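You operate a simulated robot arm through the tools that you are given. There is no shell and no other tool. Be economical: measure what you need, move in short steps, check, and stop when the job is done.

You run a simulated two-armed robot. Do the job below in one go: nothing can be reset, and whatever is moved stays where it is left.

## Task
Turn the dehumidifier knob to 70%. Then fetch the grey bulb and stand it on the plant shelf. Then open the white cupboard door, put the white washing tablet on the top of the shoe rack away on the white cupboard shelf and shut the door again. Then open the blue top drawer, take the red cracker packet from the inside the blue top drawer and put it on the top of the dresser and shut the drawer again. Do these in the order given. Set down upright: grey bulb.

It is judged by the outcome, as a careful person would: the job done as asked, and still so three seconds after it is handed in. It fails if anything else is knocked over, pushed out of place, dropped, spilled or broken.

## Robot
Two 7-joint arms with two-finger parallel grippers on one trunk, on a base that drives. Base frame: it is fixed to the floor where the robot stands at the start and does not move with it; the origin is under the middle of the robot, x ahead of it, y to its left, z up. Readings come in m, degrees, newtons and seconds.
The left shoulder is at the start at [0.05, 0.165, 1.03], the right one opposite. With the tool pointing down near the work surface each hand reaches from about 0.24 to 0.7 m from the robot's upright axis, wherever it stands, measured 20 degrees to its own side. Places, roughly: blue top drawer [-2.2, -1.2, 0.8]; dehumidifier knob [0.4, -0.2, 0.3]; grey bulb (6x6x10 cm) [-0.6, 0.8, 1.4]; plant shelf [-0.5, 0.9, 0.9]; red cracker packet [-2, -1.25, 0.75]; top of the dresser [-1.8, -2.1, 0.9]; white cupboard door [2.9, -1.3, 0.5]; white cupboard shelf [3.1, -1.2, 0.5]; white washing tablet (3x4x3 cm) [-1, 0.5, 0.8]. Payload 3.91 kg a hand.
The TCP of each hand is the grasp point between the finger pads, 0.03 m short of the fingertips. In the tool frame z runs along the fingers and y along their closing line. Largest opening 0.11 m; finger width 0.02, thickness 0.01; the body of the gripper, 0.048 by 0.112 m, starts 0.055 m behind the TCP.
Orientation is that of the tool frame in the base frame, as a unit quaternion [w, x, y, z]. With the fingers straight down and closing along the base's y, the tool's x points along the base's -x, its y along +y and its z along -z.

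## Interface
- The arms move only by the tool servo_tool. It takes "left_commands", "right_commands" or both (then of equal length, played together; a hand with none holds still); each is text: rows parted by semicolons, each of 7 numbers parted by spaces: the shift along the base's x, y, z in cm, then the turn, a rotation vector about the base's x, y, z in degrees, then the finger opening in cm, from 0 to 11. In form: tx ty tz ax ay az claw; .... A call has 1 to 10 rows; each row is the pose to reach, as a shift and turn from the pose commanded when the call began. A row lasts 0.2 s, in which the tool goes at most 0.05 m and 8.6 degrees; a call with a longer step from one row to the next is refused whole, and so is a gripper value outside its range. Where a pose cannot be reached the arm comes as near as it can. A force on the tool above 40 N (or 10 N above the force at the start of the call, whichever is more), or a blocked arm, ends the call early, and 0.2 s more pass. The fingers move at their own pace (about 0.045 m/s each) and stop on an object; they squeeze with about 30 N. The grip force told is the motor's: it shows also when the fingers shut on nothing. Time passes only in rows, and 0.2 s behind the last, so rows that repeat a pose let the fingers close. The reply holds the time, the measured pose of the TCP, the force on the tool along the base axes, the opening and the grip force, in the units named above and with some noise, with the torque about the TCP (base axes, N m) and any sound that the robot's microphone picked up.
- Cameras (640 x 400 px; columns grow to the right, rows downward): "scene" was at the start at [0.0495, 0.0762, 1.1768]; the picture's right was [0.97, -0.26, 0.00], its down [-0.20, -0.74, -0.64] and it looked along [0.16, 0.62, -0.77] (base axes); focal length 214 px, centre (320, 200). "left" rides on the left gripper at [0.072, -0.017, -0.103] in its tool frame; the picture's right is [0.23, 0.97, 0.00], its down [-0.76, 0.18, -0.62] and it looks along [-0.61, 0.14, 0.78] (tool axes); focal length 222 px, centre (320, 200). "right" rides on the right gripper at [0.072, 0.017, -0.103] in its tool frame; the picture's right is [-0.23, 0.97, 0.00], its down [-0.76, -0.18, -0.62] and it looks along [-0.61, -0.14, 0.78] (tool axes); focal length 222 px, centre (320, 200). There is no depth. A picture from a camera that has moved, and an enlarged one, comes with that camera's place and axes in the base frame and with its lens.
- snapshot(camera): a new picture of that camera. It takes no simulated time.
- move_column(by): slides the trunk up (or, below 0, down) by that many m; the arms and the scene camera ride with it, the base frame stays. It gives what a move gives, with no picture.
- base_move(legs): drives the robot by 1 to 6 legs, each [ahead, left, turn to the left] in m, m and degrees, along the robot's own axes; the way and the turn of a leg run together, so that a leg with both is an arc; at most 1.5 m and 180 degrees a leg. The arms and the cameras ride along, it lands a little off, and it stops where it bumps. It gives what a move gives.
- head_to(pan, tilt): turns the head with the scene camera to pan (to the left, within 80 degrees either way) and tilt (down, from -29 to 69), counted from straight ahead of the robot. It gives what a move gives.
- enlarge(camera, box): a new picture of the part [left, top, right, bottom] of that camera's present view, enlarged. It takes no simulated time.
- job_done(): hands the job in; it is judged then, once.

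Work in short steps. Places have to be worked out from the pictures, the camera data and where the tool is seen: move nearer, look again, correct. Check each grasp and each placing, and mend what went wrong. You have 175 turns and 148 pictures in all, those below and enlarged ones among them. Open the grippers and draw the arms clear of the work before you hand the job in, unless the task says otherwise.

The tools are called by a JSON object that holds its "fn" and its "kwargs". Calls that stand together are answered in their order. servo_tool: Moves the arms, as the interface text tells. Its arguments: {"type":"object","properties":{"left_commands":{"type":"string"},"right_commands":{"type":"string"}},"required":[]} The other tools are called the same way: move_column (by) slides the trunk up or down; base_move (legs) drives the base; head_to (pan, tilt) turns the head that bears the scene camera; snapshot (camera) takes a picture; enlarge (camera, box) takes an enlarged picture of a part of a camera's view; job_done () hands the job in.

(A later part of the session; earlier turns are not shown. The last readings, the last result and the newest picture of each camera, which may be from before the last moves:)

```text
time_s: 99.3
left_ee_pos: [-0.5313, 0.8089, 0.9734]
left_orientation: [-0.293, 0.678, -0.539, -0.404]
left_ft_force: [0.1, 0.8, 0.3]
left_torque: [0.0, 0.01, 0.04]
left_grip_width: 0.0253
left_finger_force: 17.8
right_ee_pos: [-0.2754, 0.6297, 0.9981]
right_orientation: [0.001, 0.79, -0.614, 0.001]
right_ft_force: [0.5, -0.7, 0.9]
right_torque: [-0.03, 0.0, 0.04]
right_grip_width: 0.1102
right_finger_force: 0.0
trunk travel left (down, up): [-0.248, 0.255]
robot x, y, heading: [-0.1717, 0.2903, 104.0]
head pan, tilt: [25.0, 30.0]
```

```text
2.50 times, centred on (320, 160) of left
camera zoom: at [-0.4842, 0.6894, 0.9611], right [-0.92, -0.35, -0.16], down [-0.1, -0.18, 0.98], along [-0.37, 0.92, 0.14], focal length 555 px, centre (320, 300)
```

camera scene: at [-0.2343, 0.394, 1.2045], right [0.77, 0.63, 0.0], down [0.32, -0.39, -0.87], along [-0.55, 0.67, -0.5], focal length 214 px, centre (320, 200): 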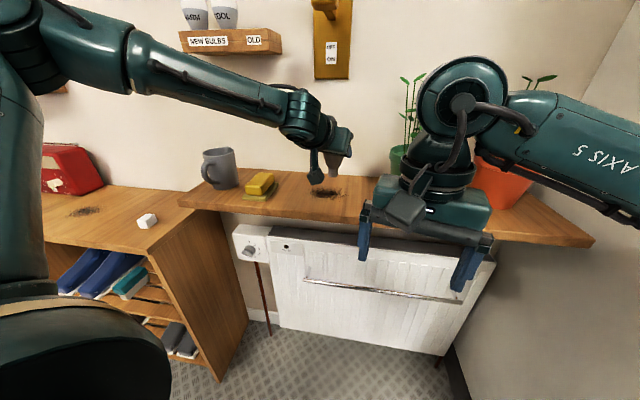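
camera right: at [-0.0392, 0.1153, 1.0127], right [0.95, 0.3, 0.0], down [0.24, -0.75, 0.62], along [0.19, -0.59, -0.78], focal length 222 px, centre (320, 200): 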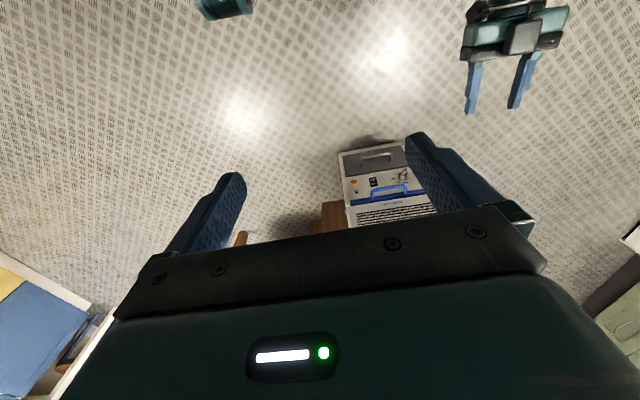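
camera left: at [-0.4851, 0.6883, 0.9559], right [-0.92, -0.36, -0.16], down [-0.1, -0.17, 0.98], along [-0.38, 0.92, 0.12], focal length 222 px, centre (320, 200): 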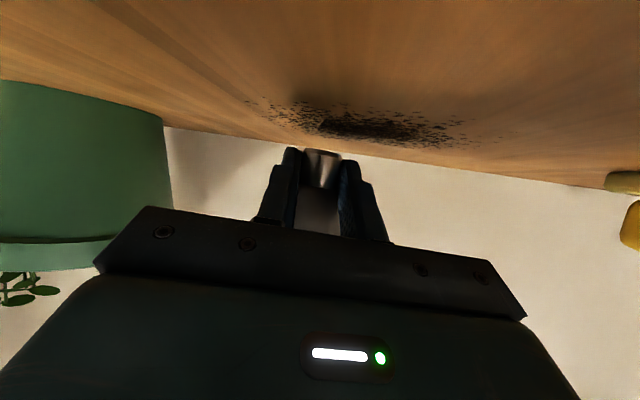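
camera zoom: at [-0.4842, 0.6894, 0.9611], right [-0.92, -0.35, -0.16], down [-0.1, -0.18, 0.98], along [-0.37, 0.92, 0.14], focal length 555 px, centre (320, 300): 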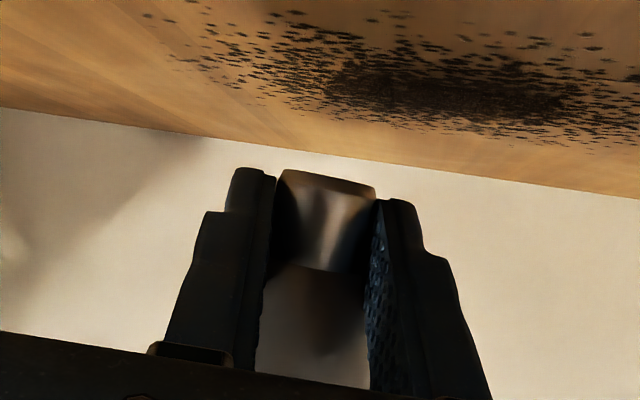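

The fingers now hold the stem, with the base perhaps 1 cm above the shelf. I lower in small steps to touch down.

{"fn": "servo_tool", "kwargs": {"left_commands": "0 0 -0.2 0 0 0 2.4; 0 0 -0.4 0 0 0 2.4; 0 0 -0.6 0 0 0 2.4; 0 0 -0.8 0 0 0 2.4; 0 0 -0.8 0 0 0 2.4"}}

{"fn": "enlarge", "kwargs": {"camera": "left", "box": [220, 80, 420, 240]}}

```text
time_s: 100.5
left_ee_pos: [-0.5318, 0.8093, 0.9649]
left_orientation: [-0.292, 0.678, -0.539, -0.404]
left_ft_force: [1.4, 0.2, 0.1]
left_torque: [-0.02, 0.01, 0.0]
left_grip_width: 0.0252
left_finger_force: 9.7
right_ee_pos: [-0.2745, 0.6303, 0.9987]
right_orientation: [0.0, 0.79, -0.613, 0.0]
right_ft_force: [0.0, 0.4, -0.8]
right_torque: [0.0, -0.02, 0.01]
right_grip_width: 0.11
right_finger_force: 0.1
trunk travel left (down, up): [-0.248, 0.255]
robot x, y, heading: [-0.1732, 0.2935, 104.5]
head pan, tilt: [25.0, 30.0]
```

```text
2.50 times, centred on (320, 160) of left
camera zoom: at [-0.4847, 0.6889, 0.9537], right [-0.92, -0.35, -0.16], down [-0.1, -0.18, 0.98], along [-0.37, 0.92, 0.14], focal length 555 px, centre (320, 300)
```

zoom: 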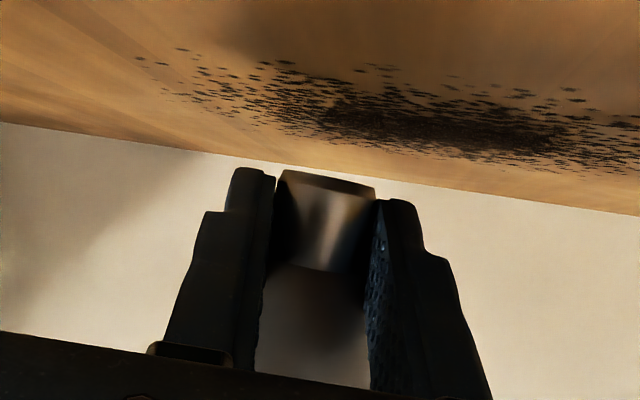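

No contact yet. Continue lowering with a firmer grip command.

{"fn": "servo_tool", "kwargs": {"left_commands": "0 0 0 0 0 0 1.5; 0 0 -0.3 0 0 0 1.5; 0 0 -0.6 0 0 0 1.5; 0 0 -0.9 0 0 0 1.5; 0 0 -1.2 0 0 0 1.5; 0 0 -1.5 0 0 0 1.5; 0 0 -1.5 0 0 0 1.5"}}

{"fn": "enlarge", "kwargs": {"camera": "left", "box": [220, 80, 420, 240]}}

```text
time_s: 102.1
left_ee_pos: [-0.5322, 0.809, 0.954]
left_orientation: [-0.294, 0.677, -0.538, -0.407]
left_ft_force: [0.0, 1.2, 13.3]
left_torque: [0.36, -0.13, -0.04]
left_grip_width: 0.0243
left_finger_force: 30.0
right_ee_pos: [-0.276, 0.6294, 0.9977]
right_orientation: [-0.001, 0.79, -0.613, 0.0]
right_ft_force: [-1.2, 0.4, -0.4]
right_torque: [0.0, -0.04, 0.02]
right_grip_width: 0.1099
right_finger_force: 0.1
trunk travel left (down, up): [-0.248, 0.255]
robot x, y, heading: [-0.171, 0.2932, 104.3]
head pan, tilt: [25.0, 30.0]
```

```text
2.50 times, centred on (320, 160) of left
camera zoom: at [-0.4849, 0.6893, 0.9414], right [-0.92, -0.35, -0.16], down [-0.09, -0.19, 0.98], along [-0.37, 0.92, 0.14], focal length 555 px, centre (320, 300)
```

zoom: 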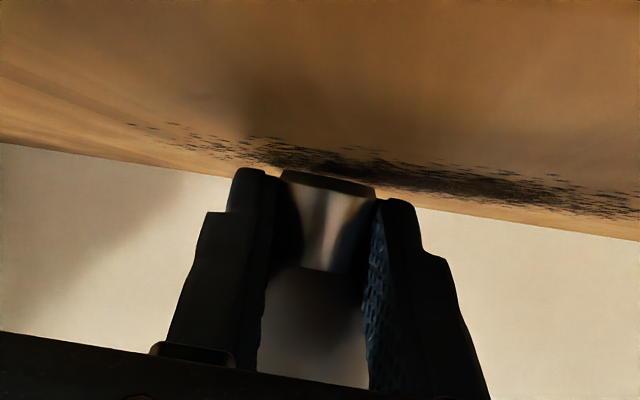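

Fingertips touch the shelf (z≈0.93) and the bulb's base is within a millimetre or two of it. I check that the bulb is upright before letting go.

{"fn": "enlarge", "kwargs": {"camera": "scene", "box": [270, 110, 390, 210]}}

{"fn": "snapshot", "kwargs": {"camera": "right"}}

```text
4.00 times, centred on (330, 160) of scene
camera zoom: at [-0.2336, 0.393, 1.2048], right [0.77, 0.63, 0.0], down [0.32, -0.39, -0.87], along [-0.55, 0.67, -0.5], focal length 858 px, centre (280, 360)
```

zoom: 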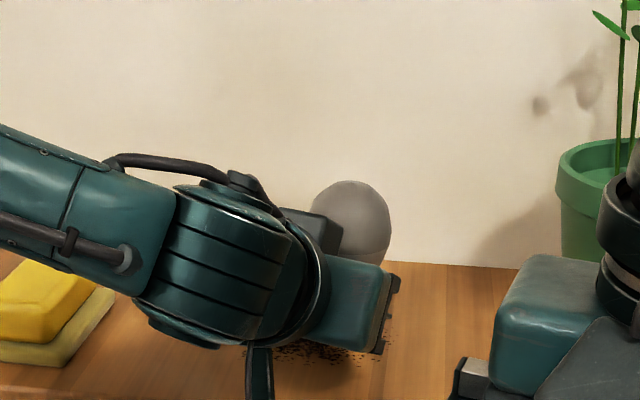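

```text
90 pictures are left
camera right: at [-0.2729, 0.5548, 1.1014], right [-1.0, -0.02, 0.0], down [-0.02, 0.78, 0.62], along [-0.01, 0.62, -0.78], focal length 222 px, centre (320, 200)
```

right: 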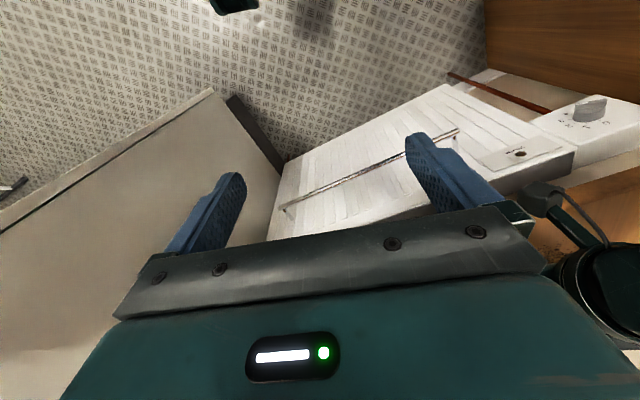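

It looks upright. I relieve the press slightly, open, and draw back horizontally.

{"fn": "servo_tool", "kwargs": {"left_commands": "0 0 0.4 0 0 0 1.5; 0 0 0.4 0 0 0 3.5; 0 0 0.4 0 0 0 6; 0 0 0.4 0 0 0 11; 0 0 0.4 0 0 0 11; 0 0 0.4 0 0 0 11"}}

{"fn": "snapshot", "kwargs": {"camera": "left"}}

```text
time_s: 103.5
left_ee_pos: [-0.5311, 0.8067, 0.9562]
left_orientation: [-0.294, 0.678, -0.54, -0.403]
left_ft_force: [-6.1, -7.4, 12.5]
left_torque: [0.27, -0.42, -0.16]
left_grip_width: 0.1061
left_finger_force: 0.0
right_ee_pos: [-0.2756, 0.6295, 0.9997]
right_orientation: [-0.001, 0.789, -0.614, -0.001]
right_ft_force: [-0.4, 0.0, 0.5]
right_torque: [-0.01, -0.02, 0.0]
right_grip_width: 0.1099
right_finger_force: 0.1
trunk travel left (down, up): [-0.248, 0.255]
robot x, y, heading: [-0.1726, 0.2951, 104.5]
head pan, tilt: [25.0, 30.0]
```

```text
89 pictures are left
camera left: at [-0.4846, 0.6876, 0.9437], right [-0.92, -0.35, -0.16], down [-0.1, -0.19, 0.98], along [-0.37, 0.92, 0.14], focal length 222 px, centre (320, 200)
```

left: 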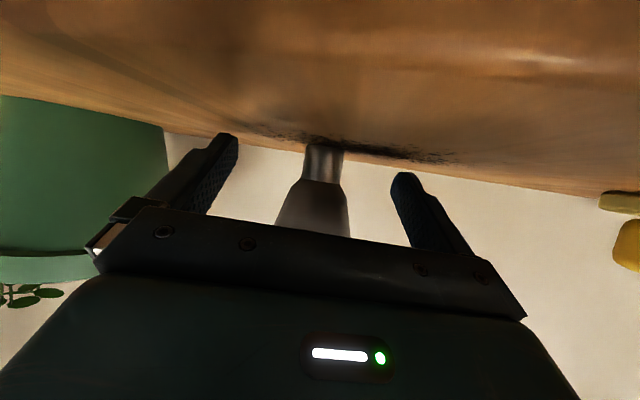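

The bulb stands. I lift the hand a touch and withdraw straight back.

{"fn": "servo_tool", "kwargs": {"left_commands": "0 0 0.5 0 0 0 11; 0.5 -2 0.7 0 0 0 11; 1 -4 1 0 0 0 11; 2 -8 2 0 0 0 11; 3 -12 4 0 0 0 11; 4 -16 6 0 0 0 11; 4 -16 6 0 0 0 11"}}

{"fn": "snapshot", "kwargs": {"camera": "left"}}

{"fn": "snapshot", "kwargs": {"camera": "scene"}}

```text
time_s: 105.1
left_ee_pos: [-0.4928, 0.6518, 1.0143]
left_orientation: [-0.292, 0.679, -0.54, -0.404]
left_ft_force: [0.3, -0.9, 0.6]
left_torque: [-0.04, -0.01, -0.05]
left_grip_width: 0.11
left_finger_force: 0.0
right_ee_pos: [-0.2752, 0.6295, 0.997]
right_orientation: [0.001, 0.79, -0.614, 0.0]
right_ft_force: [0.0, 0.9, -0.3]
right_torque: [0.02, 0.0, -0.04]
right_grip_width: 0.1101
right_finger_force: 0.0
trunk travel left (down, up): [-0.248, 0.255]
robot x, y, heading: [-0.1734, 0.2931, 104.3]
head pan, tilt: [25.0, 30.0]
```

```text
88 pictures are left
camera left: at [-0.446, 0.5312, 1.0029], right [-0.92, -0.35, -0.16], down [-0.1, -0.18, 0.98], along [-0.37, 0.92, 0.13], focal length 222 px, centre (320, 200)
```

left: 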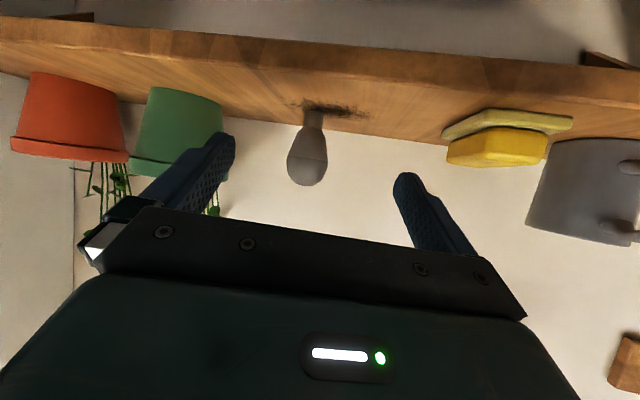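

```text
87 pictures are left
camera scene: at [-0.2344, 0.394, 1.2044], right [0.77, 0.63, 0.0], down [0.32, -0.39, -0.87], along [-0.55, 0.67, -0.5], focal length 214 px, centre (320, 200)
```

scene: 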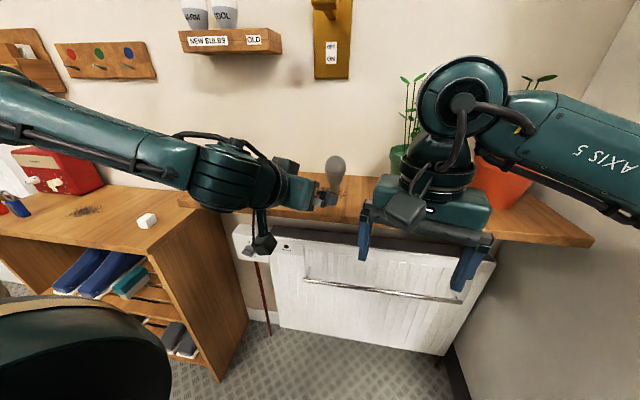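

The bulb stands upright on the shelf. Next the washing tablet, at about (-1.03,0.48,0.8) on the shoe rack: I raise the trunk and drive alongside the rack.

{"fn": "servo_tool", "kwargs": {"left_commands": "1 -3 3 -7 -1.8 0 11; 2 -6 6 -14 -3.6 0 11; 2.5 -9 9 -21 -5.4 0 11; 3 -12 10 -28 -7.2 0 11; 3 -14 11 -36 -9 0 11; 3 -15 11 -43 -10.8 0 11; 3 -15 11 -50 -12.5 0 11; 3 -15 11 -57 -14.2 0 11"}}

{"fn": "base_move", "kwargs": {"legs": [[-0.095, 0.47, 0], [0, 0, 13]]}}

{"fn": "head_to", "kwargs": {"pan": 20, "tilt": 45}}

{"fn": "snapshot", "kwargs": {"camera": "scene"}}

{"fn": "snapshot", "kwargs": {"camera": "left"}}

```text
time_s: 106.9
left_ee_pos: [-0.4619, 0.4986, 1.1244]
left_orientation: [0.004, 0.778, -0.628, -0.014]
left_ft_force: [0.0, -0.1, -0.3]
left_torque: [0.0, 0.0, -0.02]
left_grip_width: 0.11
left_finger_force: 0.0
right_ee_pos: [-0.2754, 0.6298, 0.9977]
right_orientation: [0.0, 0.79, -0.614, 0.0]
right_ft_force: [0.0, -0.5, -0.1]
right_torque: [-0.02, 0.0, -0.01]
right_grip_width: 0.1098
right_finger_force: 0.2
trunk travel left (down, up): [-0.248, 0.255]
robot x, y, heading: [-0.17, 0.2954, 104.4]
head pan, tilt: [25.0, 30.0]
```

```text
time_s: 110.5
left_ee_pos: [-0.9253, 0.2184, 1.1252]
left_orientation: [0.005, 0.843, -0.537, -0.014]
left_ft_force: [0.7, 0.3, 0.2]
left_torque: [0.04, -0.01, -0.03]
left_grip_width: 0.1099
left_finger_force: 0.0
right_ee_pos: [-0.7735, 0.3891, 0.998]
right_orientation: [0.0, 0.853, -0.521, 0.001]
right_ft_force: [-0.4, 0.1, 0.6]
right_torque: [0.01, -0.03, -0.02]
right_grip_width: 0.1101
right_finger_force: 0.0
trunk travel left (down, up): [-0.248, 0.255]
robot x, y, heading: [-0.5949, 0.0828, 117.1]
head pan, tilt: [25.0, 30.0]
```

```text
time_s: 111.3
left_ee_pos: [-0.9255, 0.2191, 1.1245]
left_orientation: [0.006, 0.844, -0.537, -0.014]
left_ft_force: [-0.1, 0.6, 0.4]
left_torque: [-0.04, 0.03, -0.01]
left_grip_width: 0.1099
left_finger_force: 0.1
right_ee_pos: [-0.7725, 0.3885, 0.9983]
right_orientation: [0.0, 0.853, -0.521, 0.0]
right_ft_force: [-0.6, 0.0, -0.7]
right_torque: [-0.02, 0.0, -0.01]
right_grip_width: 0.1102
right_finger_force: 0.0
trunk travel left (down, up): [-0.248, 0.255]
robot x, y, heading: [-0.5956, 0.083, 117.1]
head pan, tilt: [20.0, 45.0]
```

```text
86 pictures are left
camera scene: at [-0.6679, 0.1676, 1.1819], right [0.68, 0.73, 0.0], down [0.52, -0.48, -0.71], along [-0.52, 0.48, -0.71], focal length 214 px, centre (320, 200)
```

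scene: 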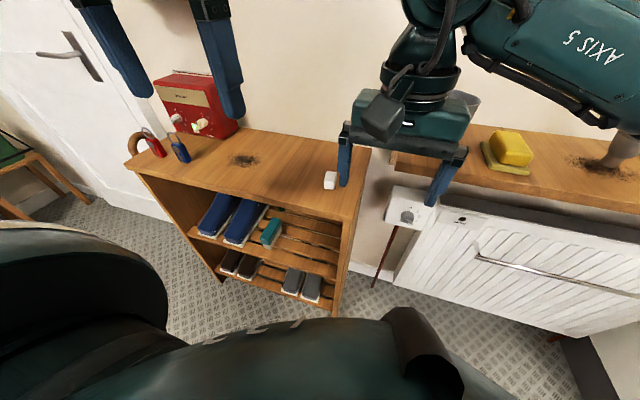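

```text
85 pictures are left
camera left: at [-0.8759, 0.158, 1.226], right [-0.79, -0.62, 0.02], down [-0.46, 0.61, 0.64], along [-0.41, 0.49, -0.77], focal length 222 px, centre (320, 200)
```

left: 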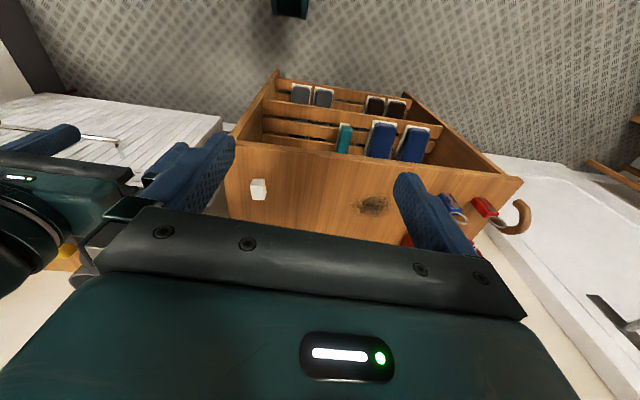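

Tablet at about (-0.958,0.470,0.83). I zoom in for its orientation.

{"fn": "enlarge", "kwargs": {"camera": "scene", "box": [300, 155, 370, 205]}}

```text
8.00 times, centred on (335, 180) of scene
camera zoom: at [-0.6679, 0.1676, 1.1819], right [0.68, 0.73, 0.0], down [0.52, -0.48, -0.71], along [-0.52, 0.48, -0.71], focal length 1716 px, centre (200, 360)
```

zoom: 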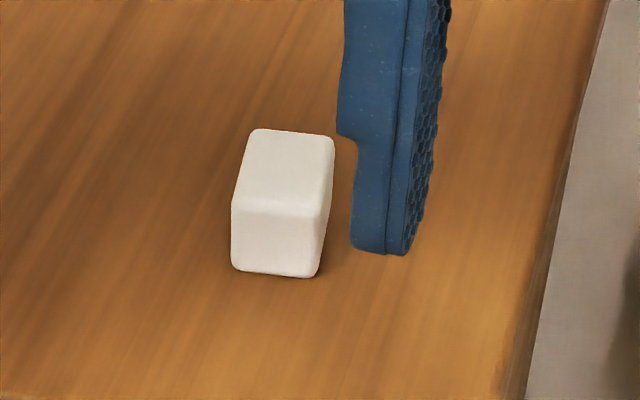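

I move the left hand above the tablet, turning 17° so the fingers close across its 3 cm width.

{"fn": "servo_tool", "kwargs": {"left_commands": "-0.4 3.1 -2 0 0 2 10; -0.8 6.2 -4 0 0 4 9; -1.2 9.4 -6.5 0 0 6 8; -1.6 12.5 -9 0 0 8.5 7; -2 15.7 -11.5 0 0 11 7; -2.4 18.8 -14 0 0 13 7; -2.8 22 -16.5 0 0 15 7; -3.2 25.1 -19.5 0 0 17 7; -3.2 25.1 -19.5 0 0 17 7"}}

{"fn": "snapshot", "kwargs": {"camera": "left"}}

```text
time_s: 113.3
left_ee_pos: [-0.9638, 0.4532, 0.9302]
left_orientation: [0.007, 0.914, -0.406, -0.013]
left_ft_force: [-0.3, 0.2, 0.2]
left_torque: [0.03, -0.01, -0.03]
left_grip_width: 0.0699
left_finger_force: 0.2
left hand out of reach, approached as far as the arm can: row 8, 9
right_ee_pos: [-0.7725, 0.3889, 0.9984]
right_orientation: [0.001, 0.854, -0.521, -0.001]
right_ft_force: [-0.3, -0.1, 1.2]
right_torque: [-0.02, -0.02, 0.0]
right_grip_width: 0.11
right_finger_force: 0.0
trunk travel left (down, up): [-0.248, 0.255]
robot x, y, heading: [-0.5942, 0.0857, 117.3]
head pan, tilt: [20.0, 45.0]
```

```text
83 pictures are left
camera left: at [-0.9002, 0.4091, 1.0319], right [-0.57, -0.82, 0.02], down [-0.62, 0.45, 0.64], along [-0.54, 0.35, -0.77], focal length 222 px, centre (320, 200)
```

left: 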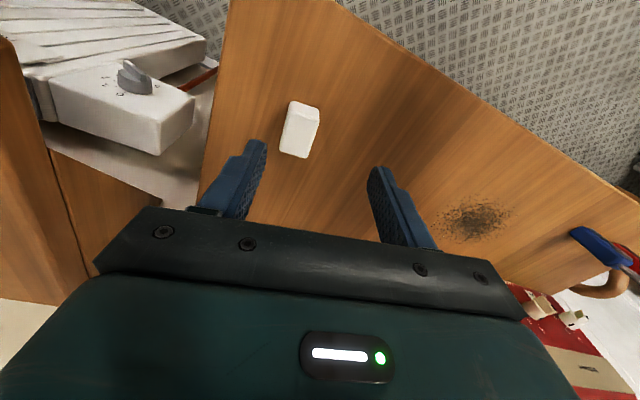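

Slightly out of reach; I drive 4 cm nearer and then correct.

{"fn": "base_move", "kwargs": {"legs": [[0.05, 0, 0]]}}

{"fn": "snapshot", "kwargs": {"camera": "left"}}

```text
time_s: 114.2
left_ee_pos: [-0.9867, 0.4964, 0.9308]
left_orientation: [0.007, 0.914, -0.406, -0.012]
left_ft_force: [-0.3, -0.8, -0.7]
left_torque: [-0.01, -0.01, -0.02]
left_grip_width: 0.0701
left_finger_force: 0.2
right_ee_pos: [-0.7959, 0.4327, 0.9989]
right_orientation: [0.0, 0.853, -0.521, 0.0]
right_ft_force: [0.0, 0.8, 0.3]
right_torque: [-0.02, -0.03, 0.0]
right_grip_width: 0.1097
right_finger_force: 0.0
trunk travel left (down, up): [-0.248, 0.255]
robot x, y, heading: [-0.6147, 0.127, 117.4]
head pan, tilt: [20.0, 45.0]
```

```text
82 pictures are left
camera left: at [-0.9227, 0.453, 1.0319], right [-0.57, -0.82, 0.02], down [-0.62, 0.45, 0.64], along [-0.54, 0.35, -0.77], focal length 222 px, centre (320, 200)
```

left: 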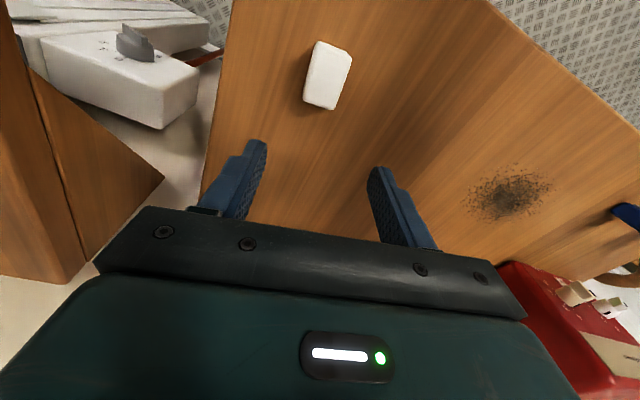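

I hover-correct above the tablet first.

{"fn": "servo_tool", "kwargs": {"left_commands": "1 -2.4 0 0 0 0 7; 2.1 -4.8 0 0 0 0 7; 2.1 -4.8 -2 0 0 0 7; 2.1 -4.8 -2 0 0 0 7"}}

```text
time_s: 115.2
left_ee_pos: [-0.9644, 0.4478, 0.9129]
left_orientation: [0.006, 0.914, -0.405, -0.014]
left_ft_force: [0.5, 0.4, 0.0]
left_torque: [-0.02, 0.0, -0.02]
left_grip_width: 0.07
left_finger_force: 0.1
right_ee_pos: [-0.7954, 0.4324, 0.9987]
right_orientation: [0.0, 0.854, -0.521, 0.0]
right_ft_force: [-0.9, -0.5, 0.0]
right_torque: [-0.01, 0.03, 0.01]
right_grip_width: 0.11
right_finger_force: 0.1
trunk travel left (down, up): [-0.248, 0.255]
robot x, y, heading: [-0.6199, 0.1261, 117.2]
head pan, tilt: [20.0, 45.0]
```

Now correct and descend over the tablet.

{"fn": "servo_tool", "kwargs": {"left_commands": "0.5 1.9 0 0 0 0 7; 0.5 1.9 -2 0 0 0 7; 0.5 1.9 -4 0 0 0 7; 0.5 1.9 -5.5 0 0 0 7; 0.5 1.9 -6.2 0 0 0 7; 0.5 1.9 -6.2 0 0 0 7"}}

{"fn": "snapshot", "kwargs": {"camera": "left"}}

```text
time_s: 116.6
left_ee_pos: [-0.9618, 0.4672, 0.8516]
left_orientation: [0.005, 0.914, -0.406, -0.014]
left_ft_force: [-0.4, -2.7, 13.5]
left_torque: [0.19, -0.47, -0.1]
left_grip_width: 0.0688
left_finger_force: 0.2
right_ee_pos: [-0.7946, 0.4306, 0.9992]
right_orientation: [0.0, 0.853, -0.522, -0.001]
right_ft_force: [-0.2, -0.2, -0.7]
right_torque: [0.01, 0.0, -0.01]
right_grip_width: 0.11
right_finger_force: 0.1
trunk travel left (down, up): [-0.248, 0.255]
robot x, y, heading: [-0.6193, 0.1325, 117.4]
head pan, tilt: [20.0, 45.0]
```

```text
81 pictures are left
camera left: at [-0.8963, 0.4236, 0.9518], right [-0.57, -0.82, 0.02], down [-0.62, 0.45, 0.64], along [-0.54, 0.36, -0.77], focal length 222 px, centre (320, 200)
```

left: 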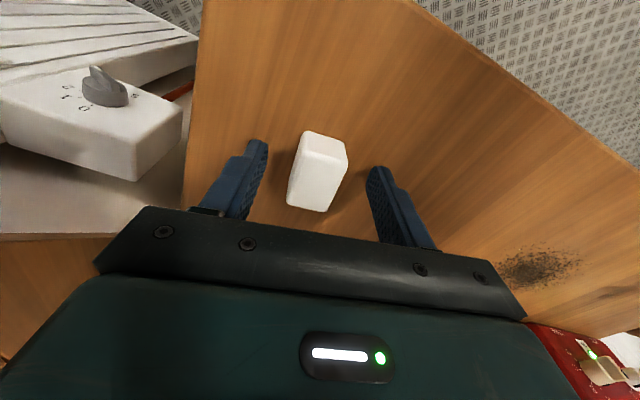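

Fingertips touch the rack top and straddle the tablet. Lift 2 mm and close.

{"fn": "servo_tool", "kwargs": {"left_commands": "0 0 0.4 0 0 0 7; 0 0 0.4 0 0 0 5; 0 0 0.4 0 0 0 3; 0 0 0.4 0 0 0 1.5; 0 0 0.4 0 0 0 1.5; 0 0 0.4 0 0 0 1.5; 0 0 0.4 0 0 0 1.5"}}

{"fn": "servo_tool", "kwargs": {"left_commands": "0 0 2 0 0 0 1.5; 0 0 5 0 0 0 1.5; 0 0 9 0 0 0 1.5; 0 0 13 0 0 0 1.5; 0 0 17 0 0 0 1.5; 0 -3 20 0 0 0 1.5; 2 -7 21 0 0 0 1.5; 4 -11 22 0 0 0 1.5; 5 -15 23 0 0 0 1.5"}}

{"fn": "snapshot", "kwargs": {"camera": "left"}}

```text
time_s: 118.2
left_ee_pos: [-0.9614, 0.4671, 0.855]
left_orientation: [0.007, 0.914, -0.406, -0.013]
left_ft_force: [0.6, -0.4, 0.0]
left_torque: [-0.02, 0.03, 0.02]
left_grip_width: 0.027
left_finger_force: 29.7
right_ee_pos: [-0.7956, 0.4321, 0.9986]
right_orientation: [0.0, 0.854, -0.521, 0.001]
right_ft_force: [0.1, 0.1, 0.7]
right_torque: [0.02, 0.02, -0.02]
right_grip_width: 0.1098
right_finger_force: 0.1
trunk travel left (down, up): [-0.248, 0.255]
robot x, y, heading: [-0.6167, 0.1296, 117.4]
head pan, tilt: [20.0, 45.0]
```

```text
time_s: 120.2
left_ee_pos: [-0.9116, 0.316, 1.0852]
left_orientation: [0.009, 0.914, -0.406, -0.012]
left_ft_force: [0.0, 0.0, 0.3]
left_torque: [-0.03, 0.0, 0.01]
left_grip_width: 0.0271
left_finger_force: 30.0
right_ee_pos: [-0.7947, 0.4331, 0.9983]
right_orientation: [0.0, 0.853, -0.521, 0.001]
right_ft_force: [-0.6, 0.8, -0.6]
right_torque: [0.01, -0.02, 0.04]
right_grip_width: 0.11
right_finger_force: 0.1
trunk travel left (down, up): [-0.248, 0.255]
robot x, y, heading: [-0.6187, 0.1277, 117.3]
head pan, tilt: [20.0, 45.0]
```

```text
80 pictures are left
camera left: at [-0.8476, 0.2721, 1.1862], right [-0.57, -0.82, 0.02], down [-0.62, 0.45, 0.64], along [-0.54, 0.35, -0.77], focal length 222 px, centre (320, 200)
```

left: 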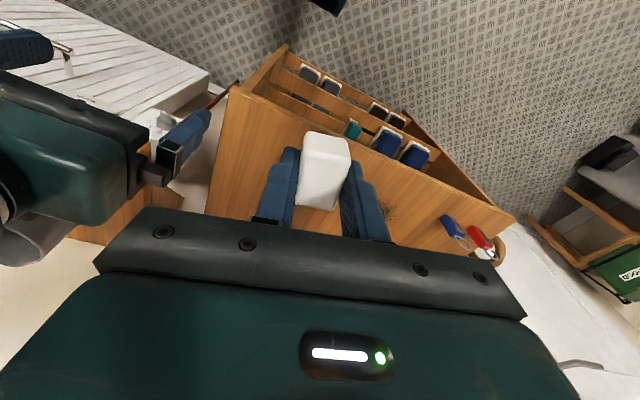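

The tablet is held. I back off, turn to face +x and drive along the corridor between the tall cupboard and the dehumidifier, then look.

{"fn": "base_move", "kwargs": {"legs": [[-0.15, 0, 0], [0, 0, -117], [0.6, 0.32, 0]]}}

{"fn": "head_to", "kwargs": {"pan": 0, "tilt": 25}}

{"fn": "snapshot", "kwargs": {"camera": "scene"}}

```text
time_s: 129.8
left_ee_pos: [0.3586, 0.4885, 1.0857]
left_orientation: [0.008, -0.132, 0.991, 0.017]
left_ft_force: [-0.1, 0.1, -0.4]
left_torque: [-0.04, -0.02, -0.06]
left_grip_width: 0.0271
left_finger_force: 30.0
right_ee_pos: [0.4095, 0.3323, 0.9979]
right_orientation: [0.0, -0.003, 1.0, 0.004]
right_ft_force: [-0.3, 0.6, 0.1]
right_torque: [-0.02, -0.01, -0.02]
right_grip_width: 0.1099
right_finger_force: 0.1
trunk travel left (down, up): [-0.248, 0.255]
robot x, y, heading: [0.0547, 0.3178, 0.1]
head pan, tilt: [20.0, 45.0]
```

```text
time_s: 130.7
left_ee_pos: [0.3579, 0.4888, 1.0857]
left_orientation: [0.008, -0.131, 0.991, 0.018]
left_ft_force: [0.3, -0.6, -0.1]
left_torque: [-0.04, 0.04, -0.03]
left_grip_width: 0.027
left_finger_force: 30.1
right_ee_pos: [0.4086, 0.332, 0.998]
right_orientation: [0.0, -0.003, 1.0, 0.003]
right_ft_force: [-0.6, 0.3, 0.2]
right_torque: [-0.03, 0.01, 0.0]
right_grip_width: 0.1103
right_finger_force: 0.1
trunk travel left (down, up): [-0.248, 0.255]
robot x, y, heading: [0.0556, 0.3165, 0.4]
head pan, tilt: [0.0, 25.0]
```

```text
79 pictures are left
camera scene: at [0.179, 0.3133, 1.2123], right [0.01, -1.0, -0.01], down [-0.42, 0.0, -0.91], along [0.91, 0.01, -0.42], focal length 214 px, centre (320, 200)
```

scene: 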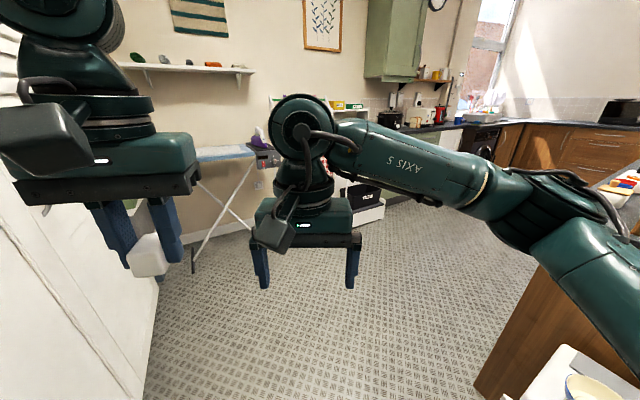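

The white cupboard is the white low front at far right beyond the island's end (island corner ≈(0.76,-0.43)). I drive past the island and approach it.

{"fn": "base_move", "kwargs": {"legs": [[1.0, 0, 0], [0.7, -0.9, 0]]}}

{"fn": "head_to", "kwargs": {"pan": -25, "tilt": 28}}

{"fn": "snapshot", "kwargs": {"camera": "scene"}}

```text
time_s: 141.3
left_ee_pos: [2.0492, -0.4197, 1.084]
left_orientation: [0.007, -0.128, 0.992, 0.015]
left_ft_force: [0.0, 0.1, -0.3]
left_torque: [0.0, -0.02, -0.03]
left_grip_width: 0.027
left_finger_force: 29.3
right_ee_pos: [2.0979, -0.576, 0.9979]
right_orientation: [-0.001, 0.0, 1.0, 0.0]
right_ft_force: [-0.1, -0.3, -0.9]
right_torque: [0.01, 0.01, 0.0]
right_grip_width: 0.1101
right_finger_force: 0.1
trunk travel left (down, up): [-0.248, 0.255]
robot x, y, heading: [1.7494, -0.5964, 0.1]
head pan, tilt: [0.0, 25.0]
```

```text
time_s: 142.2
left_ee_pos: [2.0488, -0.42, 1.0846]
left_orientation: [0.007, -0.128, 0.992, 0.014]
left_ft_force: [-0.2, 0.5, -0.2]
left_torque: [-0.02, 0.0, -0.01]
left_grip_width: 0.0271
left_finger_force: 30.3
right_ee_pos: [2.099, -0.5765, 0.9984]
right_orientation: [0.001, 0.0, 1.0, 0.0]
right_ft_force: [-0.1, -0.3, 0.4]
right_torque: [0.04, 0.03, -0.03]
right_grip_width: 0.11
right_finger_force: 0.1
trunk travel left (down, up): [-0.248, 0.255]
robot x, y, heading: [1.7426, -0.5925, -0.1]
head pan, tilt: [-25.0, 28.0]
```

```text
78 pictures are left
camera scene: at [1.8595, -0.6313, 1.2076], right [-0.42, -0.91, 0.0], down [-0.43, 0.2, -0.88], along [0.8, -0.37, -0.47], focal length 214 px, centre (320, 200)
```

scene: 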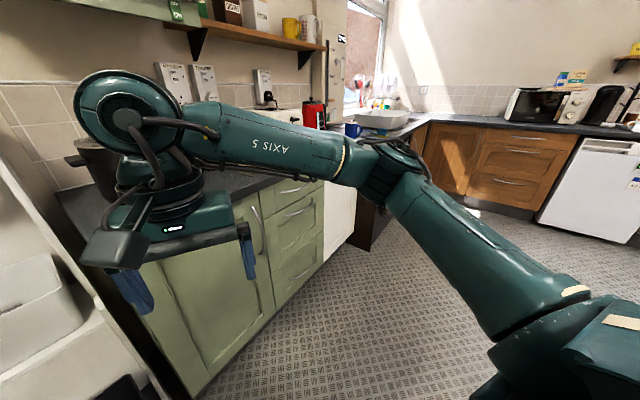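

The cupboard row is turned: its fronts face about (-0.88,-0.48). The white one is at its right end, so I go stand in front of it with heading ≈29°.

{"fn": "base_move", "kwargs": {"legs": [[0.45, -1.1, 0], [0, 0, 29]]}}

{"fn": "head_to", "kwargs": {"pan": 0, "tilt": 40}}

{"fn": "snapshot", "kwargs": {"camera": "scene"}}

```text
time_s: 149.6
left_ee_pos: [2.3769, -1.3778, 1.0847]
left_orientation: [0.003, -0.379, 0.925, 0.015]
left_ft_force: [0.7, 0.3, -0.3]
left_torque: [0.02, -0.01, -0.02]
left_grip_width: 0.0272
left_finger_force: 29.7
right_ee_pos: [2.4981, -1.4893, 0.9984]
right_orientation: [0.0, -0.258, 0.966, 0.0]
right_ft_force: [-0.1, 0.6, -0.7]
right_torque: [0.0, 0.01, 0.02]
right_grip_width: 0.1101
right_finger_force: 0.0
trunk travel left (down, up): [-0.248, 0.255]
robot x, y, heading: [2.2009, -1.6835, 30.0]
head pan, tilt: [-25.0, 28.0]
```

```text
time_s: 150.5
left_ee_pos: [2.3766, -1.3792, 1.0848]
left_orientation: [0.003, -0.379, 0.925, 0.015]
left_ft_force: [-0.3, -0.5, -0.5]
left_torque: [-0.01, -0.05, 0.05]
left_grip_width: 0.0272
left_finger_force: 29.8
right_ee_pos: [2.4979, -1.4892, 0.9986]
right_orientation: [-0.001, -0.258, 0.966, 0.001]
right_ft_force: [-0.5, -0.4, -0.4]
right_torque: [-0.02, 0.03, -0.01]
right_grip_width: 0.1099
right_finger_force: 0.1
trunk travel left (down, up): [-0.248, 0.255]
robot x, y, heading: [2.2036, -1.6769, 29.8]
head pan, tilt: [0.0, 40.0]
```

```text
77 pictures are left
camera scene: at [2.3019, -1.6216, 1.1891], right [0.5, -0.87, 0.0], down [-0.56, -0.32, -0.77], along [0.66, 0.38, -0.64], focal length 214 px, centre (320, 200)
```

scene: 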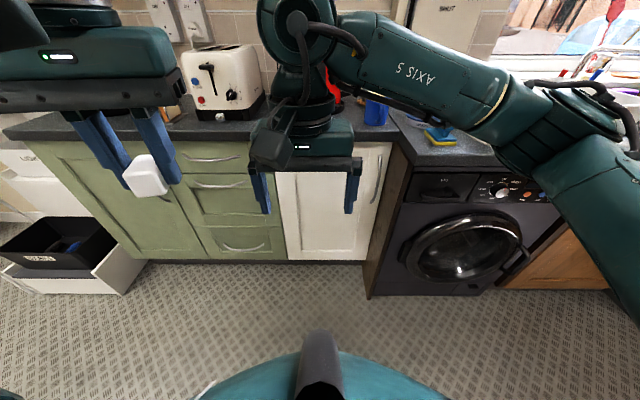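

The white door has its handle on the right, hinge on the left, square to my heading. I move 0.2 m closer, lower the trunk a little, and bring the right hand level in front of the handle (≈(3.01,-1.47,0.71)).

{"fn": "base_move", "kwargs": {"legs": [[0.18, 0, 0]]}}

{"fn": "move_column", "kwargs": {"by": -0.15}}

{"fn": "servo_tool", "kwargs": {"right_commands": "1.8 -1.6 -1.5 4.2 -7.4 0 11; 3.5 -3.2 -3 8.4 -14.8 0 11; 5.3 -4.8 -4.5 12.7 -22.1 0 11; 7 -6.4 -6 16.9 -29.5 0 11; 8.8 -8 -7.5 21.1 -36.9 0 11; 10.5 -9.6 -9 25.3 -44.3 0 11; 12.3 -11.2 -10.5 29.5 -51.7 0 11; 14 -12.8 -12 33.8 -59 0 10; 15.8 -14.4 -13 38 -66.4 0 9; 17.5 -15.5 -14 42.2 -73.8 0 8"}}

{"fn": "snapshot", "kwargs": {"camera": "right"}}

{"fn": "snapshot", "kwargs": {"camera": "scene"}}

```text
time_s: 152.0
left_ee_pos: [2.5355, -1.288, 1.084]
left_orientation: [0.002, -0.38, 0.925, 0.015]
left_ft_force: [0.0, -0.1, -0.7]
left_torque: [-0.02, -0.02, -0.01]
left_grip_width: 0.0272
left_finger_force: 30.1
right_ee_pos: [2.6554, -1.399, 0.9979]
right_orientation: [0.001, -0.257, 0.966, 0.0]
right_ft_force: [0.5, 0.4, -0.3]
right_torque: [0.0, 0.01, 0.04]
right_grip_width: 0.1096
right_finger_force: 0.1
trunk travel left (down, up): [-0.248, 0.255]
robot x, y, heading: [2.3587, -1.5891, 29.7]
head pan, tilt: [0.0, 40.0]
```

```text
time_s: 153.8
left_ee_pos: [2.5343, -1.2878, 0.9352]
left_orientation: [0.003, -0.38, 0.925, 0.016]
left_ft_force: [0.3, -0.8, -0.6]
left_torque: [-0.03, 0.01, -0.02]
left_grip_width: 0.0273
left_finger_force: 30.0
right_ee_pos: [2.6559, -1.3981, 0.8481]
right_orientation: [0.0, -0.257, 0.966, 0.0]
right_ft_force: [0.5, -0.8, 0.3]
right_torque: [0.0, -0.03, -0.01]
right_grip_width: 0.11
right_finger_force: 0.0
trunk travel left (down, up): [-0.098, 0.405]
robot x, y, heading: [2.3595, -1.5938, 30.0]
head pan, tilt: [0.0, 40.0]
```

```text
time_s: 155.9
left_ee_pos: [2.5344, -1.2885, 0.9359]
left_orientation: [0.004, -0.379, 0.925, 0.016]
left_ft_force: [0.2, -0.3, 0.0]
left_torque: [-0.03, 0.0, -0.03]
left_grip_width: 0.0275
left_finger_force: 29.9
right_ee_pos: [2.7729, -1.4924, 0.7503]
right_orientation: [0.653, -0.187, 0.714, 0.171]
right_ft_force: [-0.5, -0.2, 0.5]
right_torque: [0.0, 0.02, 0.0]
right_grip_width: 0.08
right_finger_force: 0.1
right hand out of reach, approached as far as the arm can: row 7, 8, 9, 10
trunk travel left (down, up): [-0.098, 0.405]
robot x, y, heading: [2.3561, -1.5943, 29.6]
head pan, tilt: [0.0, 40.0]
```

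```text
76 pictures are left
camera right: at [2.6696, -1.531, 0.6862], right [-0.46, 0.86, 0.23], down [-0.4, -0.42, 0.81], along [0.8, 0.28, 0.54], focal length 222 px, centre (320, 200)
```

right: 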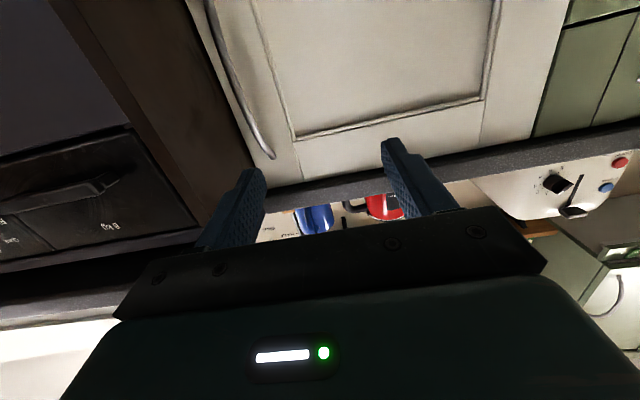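

```text
75 pictures are left
camera scene: at [2.4592, -1.5315, 1.0391], right [0.5, -0.87, 0.0], down [-0.56, -0.32, -0.77], along [0.66, 0.38, -0.64], focal length 214 px, centre (320, 200)
```

scene: 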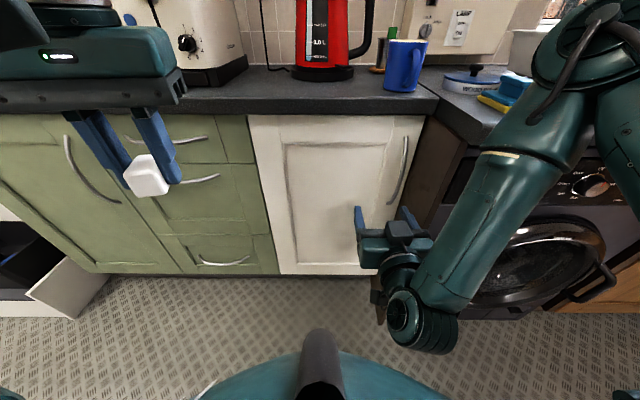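

Hand nearly level. I move it toward a point about 9 cm before the handle and look again.

{"fn": "servo_tool", "kwargs": {"right_commands": "3 0.8 0 0.8 -1.4 0 8; 6 1.6 0 1.6 -2.8 0 8; 9 2.5 0 2.5 -4.3 0 8; 11.7 3.3 0 2.5 -4.3 0 8; 11.7 3.3 0 2.5 -4.3 0 8"}}

{"fn": "snapshot", "kwargs": {"camera": "right"}}

{"fn": "enlarge", "kwargs": {"camera": "scene", "box": [320, 110, 480, 290]}}

```text
time_s: 157.2
left_ee_pos: [2.5349, -1.2891, 0.9368]
left_orientation: [0.004, -0.38, 0.925, 0.016]
left_ft_force: [-1.1, 0.0, -0.1]
left_torque: [-0.03, -0.01, -0.01]
left_grip_width: 0.0268
left_finger_force: 29.9
right_ee_pos: [2.8375, -1.4196, 0.7797]
right_orientation: [0.683, -0.181, 0.685, 0.18]
right_ft_force: [1.4, 0.1, -0.1]
right_torque: [0.0, 0.04, -0.04]
right_grip_width: 0.0801
right_finger_force: 0.0
right hand out of reach, approached as far as the arm can: row 1, 2, 3, 4, 5
trunk travel left (down, up): [-0.098, 0.405]
robot x, y, heading: [2.3571, -1.5908, 29.7]
head pan, tilt: [0.0, 40.0]
```

```text
74 pictures are left
camera right: at [2.7397, -1.4549, 0.7068], right [-0.48, 0.85, 0.23], down [-0.45, -0.46, 0.76], along [0.75, 0.26, 0.61], focal length 222 px, centre (320, 200)
```

right: 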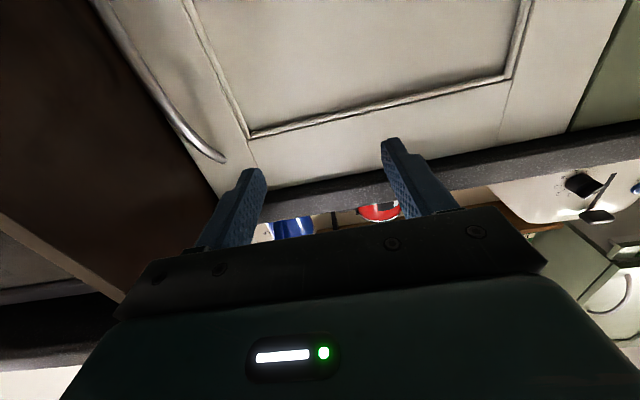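

```text
2.22 times, centred on (400, 200) of scene
camera zoom: at [2.4592, -1.5314, 1.0391], right [0.5, -0.87, 0.0], down [-0.56, -0.32, -0.77], along [0.66, 0.38, -0.64], focal length 477 px, centre (142, 200)
```

zoom: 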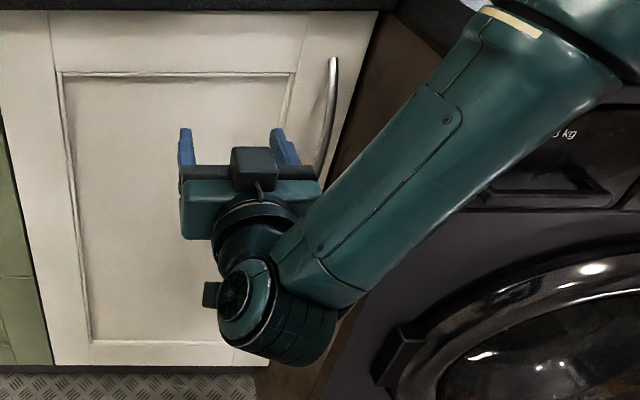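

The wrist is at its limit when fully level. I ease the tilt to about 55° and move to the line in front of the handle.

{"fn": "servo_tool", "kwargs": {"right_commands": "0 -1.8 0.5 -3.5 6.1 0 8; 0 -3.6 1 -7 12.2 0 8; 2 -5.4 1 -10.4 18.2 0 8; 5 -7 0.5 -13.9 24.3 0 8; 8 -8.2 0 -17.4 30.4 0 8; 8 -9 0 -17.4 30.4 0 8; 8 -9 0 -17.4 30.4 0 8"}}

{"fn": "snapshot", "kwargs": {"camera": "right"}}

{"fn": "enlarge", "kwargs": {"camera": "scene", "box": [320, 110, 480, 290]}}

```text
time_s: 158.8
left_ee_pos: [2.5345, -1.2861, 0.9338]
left_orientation: [0.002, -0.381, 0.925, 0.014]
left_ft_force: [-0.7, 0.9, -0.4]
left_torque: [0.01, 0.0, -0.01]
left_grip_width: 0.0269
left_finger_force: 30.3
right_ee_pos: [2.9162, -1.5059, 0.7821]
right_orientation: [0.446, -0.233, 0.856, 0.12]
right_ft_force: [-1.5, 28.6, -3.6]
right_torque: [-1.01, -0.06, -0.17]
right_grip_width: 0.0799
right_finger_force: 0.1
trunk travel left (down, up): [-0.098, 0.405]
robot x, y, heading: [2.3582, -1.5881, 29.7]
head pan, tilt: [0.0, 40.0]
```

```text
72 pictures are left
camera right: at [2.7983, -1.5553, 0.7802], right [-0.38, 0.91, 0.18], down [0.03, -0.19, 0.98], along [0.92, 0.38, 0.05], focal length 222 px, centre (320, 200)
```

right: 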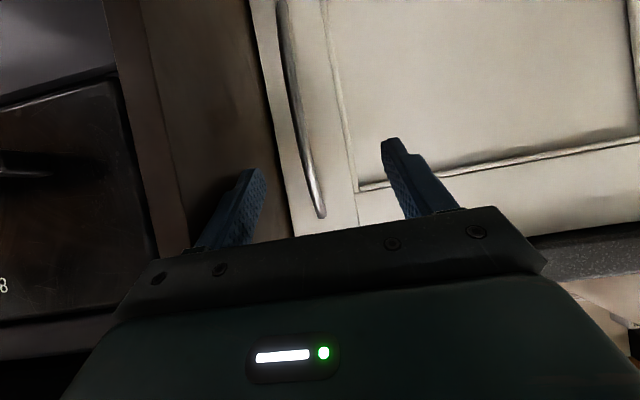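

```text
2.22 times, centred on (400, 200) of scene
camera zoom: at [2.4593, -1.529, 1.0389], right [0.5, -0.87, 0.0], down [-0.56, -0.32, -0.77], along [0.66, 0.38, -0.64], focal length 477 px, centre (142, 200)
```

zoom: 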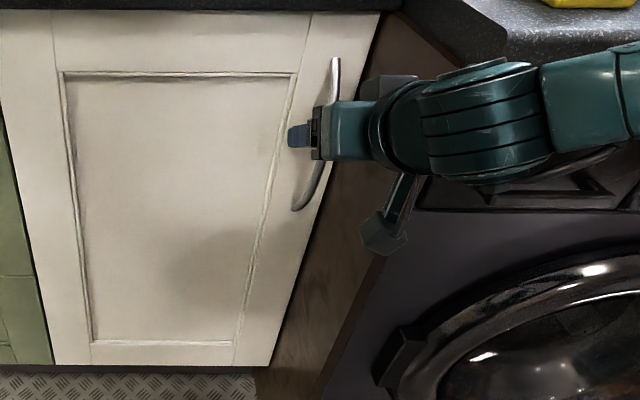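

The handle is between the fingers, but the right finger touches the brown panel that stands out right of the door. I back off, yaw the hand 30° to point rightward, and narrow the opening.

{"fn": "servo_tool", "kwargs": {"right_commands": "-3 -1 0.5 0 0 0 6; -4.5 1 0.5 0 0 -7.5 5; -4.5 2 0.5 0 0 -15 4.5; -3 3 0 0 0 -22.5 4.5; -1 3 -1 0 0 -30 4.5; 0.2 3 -1.4 0 0 -30 4.5; 0.2 3 -1.4 0 0 -30 4.5"}}

{"fn": "snapshot", "kwargs": {"camera": "right"}}

{"fn": "enlarge", "kwargs": {"camera": "scene", "box": [320, 110, 480, 290]}}

```text
time_s: 160.3
left_ee_pos: [2.5358, -1.2872, 0.9342]
left_orientation: [0.004, -0.38, 0.925, 0.016]
left_ft_force: [-0.9, 0.1, -0.5]
left_torque: [-0.03, -0.02, -0.01]
left_grip_width: 0.0272
left_finger_force: 30.0
right_ee_pos: [2.9181, -1.479, 0.7664]
right_orientation: [0.462, 0.002, 0.887, -0.001]
right_ft_force: [-0.4, 0.2, 0.2]
right_torque: [0.01, 0.01, -0.02]
right_grip_width: 0.0451
right_finger_force: 0.0
trunk travel left (down, up): [-0.098, 0.405]
robot x, y, heading: [2.3561, -1.5906, 29.8]
head pan, tilt: [0.0, 40.0]
```

```text
70 pictures are left
camera right: at [2.7919, -1.4613, 0.7656], right [0.14, 0.97, 0.19], down [-0.07, -0.18, 0.98], along [0.99, -0.15, 0.05], focal length 222 px, centre (320, 200)
```

right: 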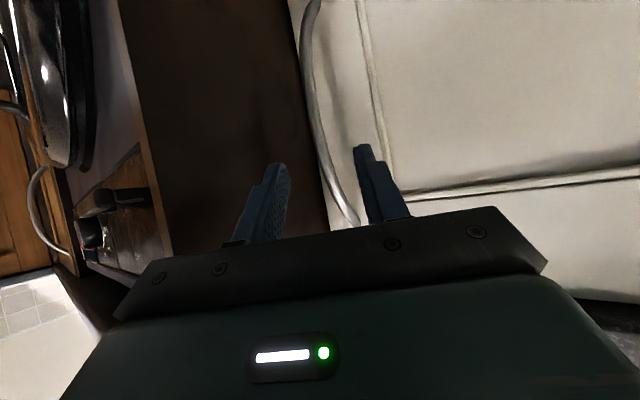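

```text
2.22 times, centred on (400, 200) of scene
camera zoom: at [2.4592, -1.5314, 1.0391], right [0.5, -0.87, 0.0], down [-0.56, -0.32, -0.77], along [0.66, 0.38, -0.64], focal length 477 px, centre (142, 200)
```

zoom: 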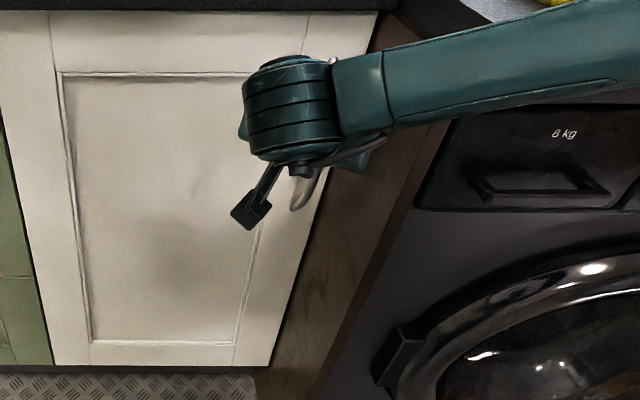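

The approach line passes through the handle. Advance and close on it.

{"fn": "servo_tool", "kwargs": {"right_commands": "1.5 0 -1 0 0 0 4.5; 3 0 -2.1 0 0 0 4.5; 4.5 0 -3.1 0 0 0 4.5; 5.6 0 -3.9 0 0 0 4.5; 5.6 0 -3.9 0 0 0 4.5"}}

{"fn": "snapshot", "kwargs": {"camera": "right"}}

```text
time_s: 161.6
left_ee_pos: [2.5348, -1.2884, 0.9342]
left_orientation: [0.004, -0.38, 0.925, 0.015]
left_ft_force: [0.5, 0.2, -0.2]
left_torque: [0.0, -0.02, 0.04]
left_grip_width: 0.027
left_finger_force: 29.7
right_ee_pos: [2.9741, -1.4813, 0.7262]
right_orientation: [0.461, 0.001, 0.887, -0.001]
right_ft_force: [-0.2, 0.7, -1.2]
right_torque: [-0.01, -0.03, 0.01]
right_grip_width: 0.0451
right_finger_force: 0.2
trunk travel left (down, up): [-0.098, 0.405]
robot x, y, heading: [2.3617, -1.5891, 29.8]
head pan, tilt: [0.0, 40.0]
```

```text
68 pictures are left
camera right: at [2.8481, -1.4629, 0.726], right [0.13, 0.97, 0.19], down [-0.07, -0.18, 0.98], along [0.99, -0.14, 0.05], focal length 222 px, centre (320, 200)
```

right: 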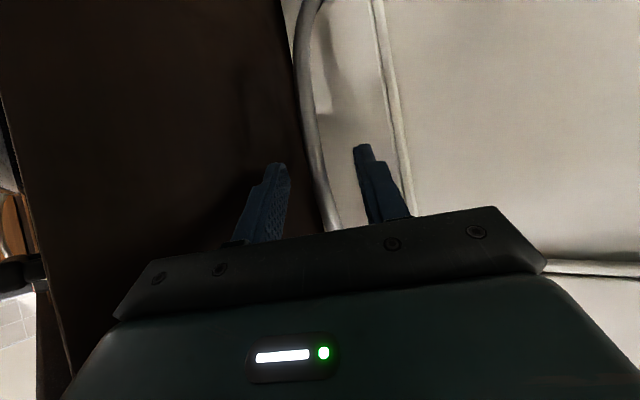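

The bar lies between the fingers. Close.

{"fn": "servo_tool", "kwargs": {"right_commands": "0 0 0 0 0 0 3; 0 0 0 0 0 0 1; 0 0 0 0 0 0 0; 0 0 0 0 0 0 0; 0 0 0 0 0 0 0"}}

```text
time_s: 162.8
left_ee_pos: [2.5346, -1.2883, 0.9343]
left_orientation: [0.003, -0.38, 0.925, 0.015]
left_ft_force: [0.2, -0.2, -0.9]
left_torque: [-0.01, 0.02, 0.0]
left_grip_width: 0.0271
left_finger_force: 29.7
right_ee_pos: [2.9733, -1.4807, 0.7276]
right_orientation: [0.462, 0.001, 0.887, -0.001]
right_ft_force: [-1.3, 3.6, -1.3]
right_torque: [0.09, 0.15, 0.09]
right_grip_width: 0.0154
right_finger_force: 45.2
trunk travel left (down, up): [-0.098, 0.405]
robot x, y, heading: [2.3611, -1.5906, 29.8]
head pan, tilt: [0.0, 40.0]
```

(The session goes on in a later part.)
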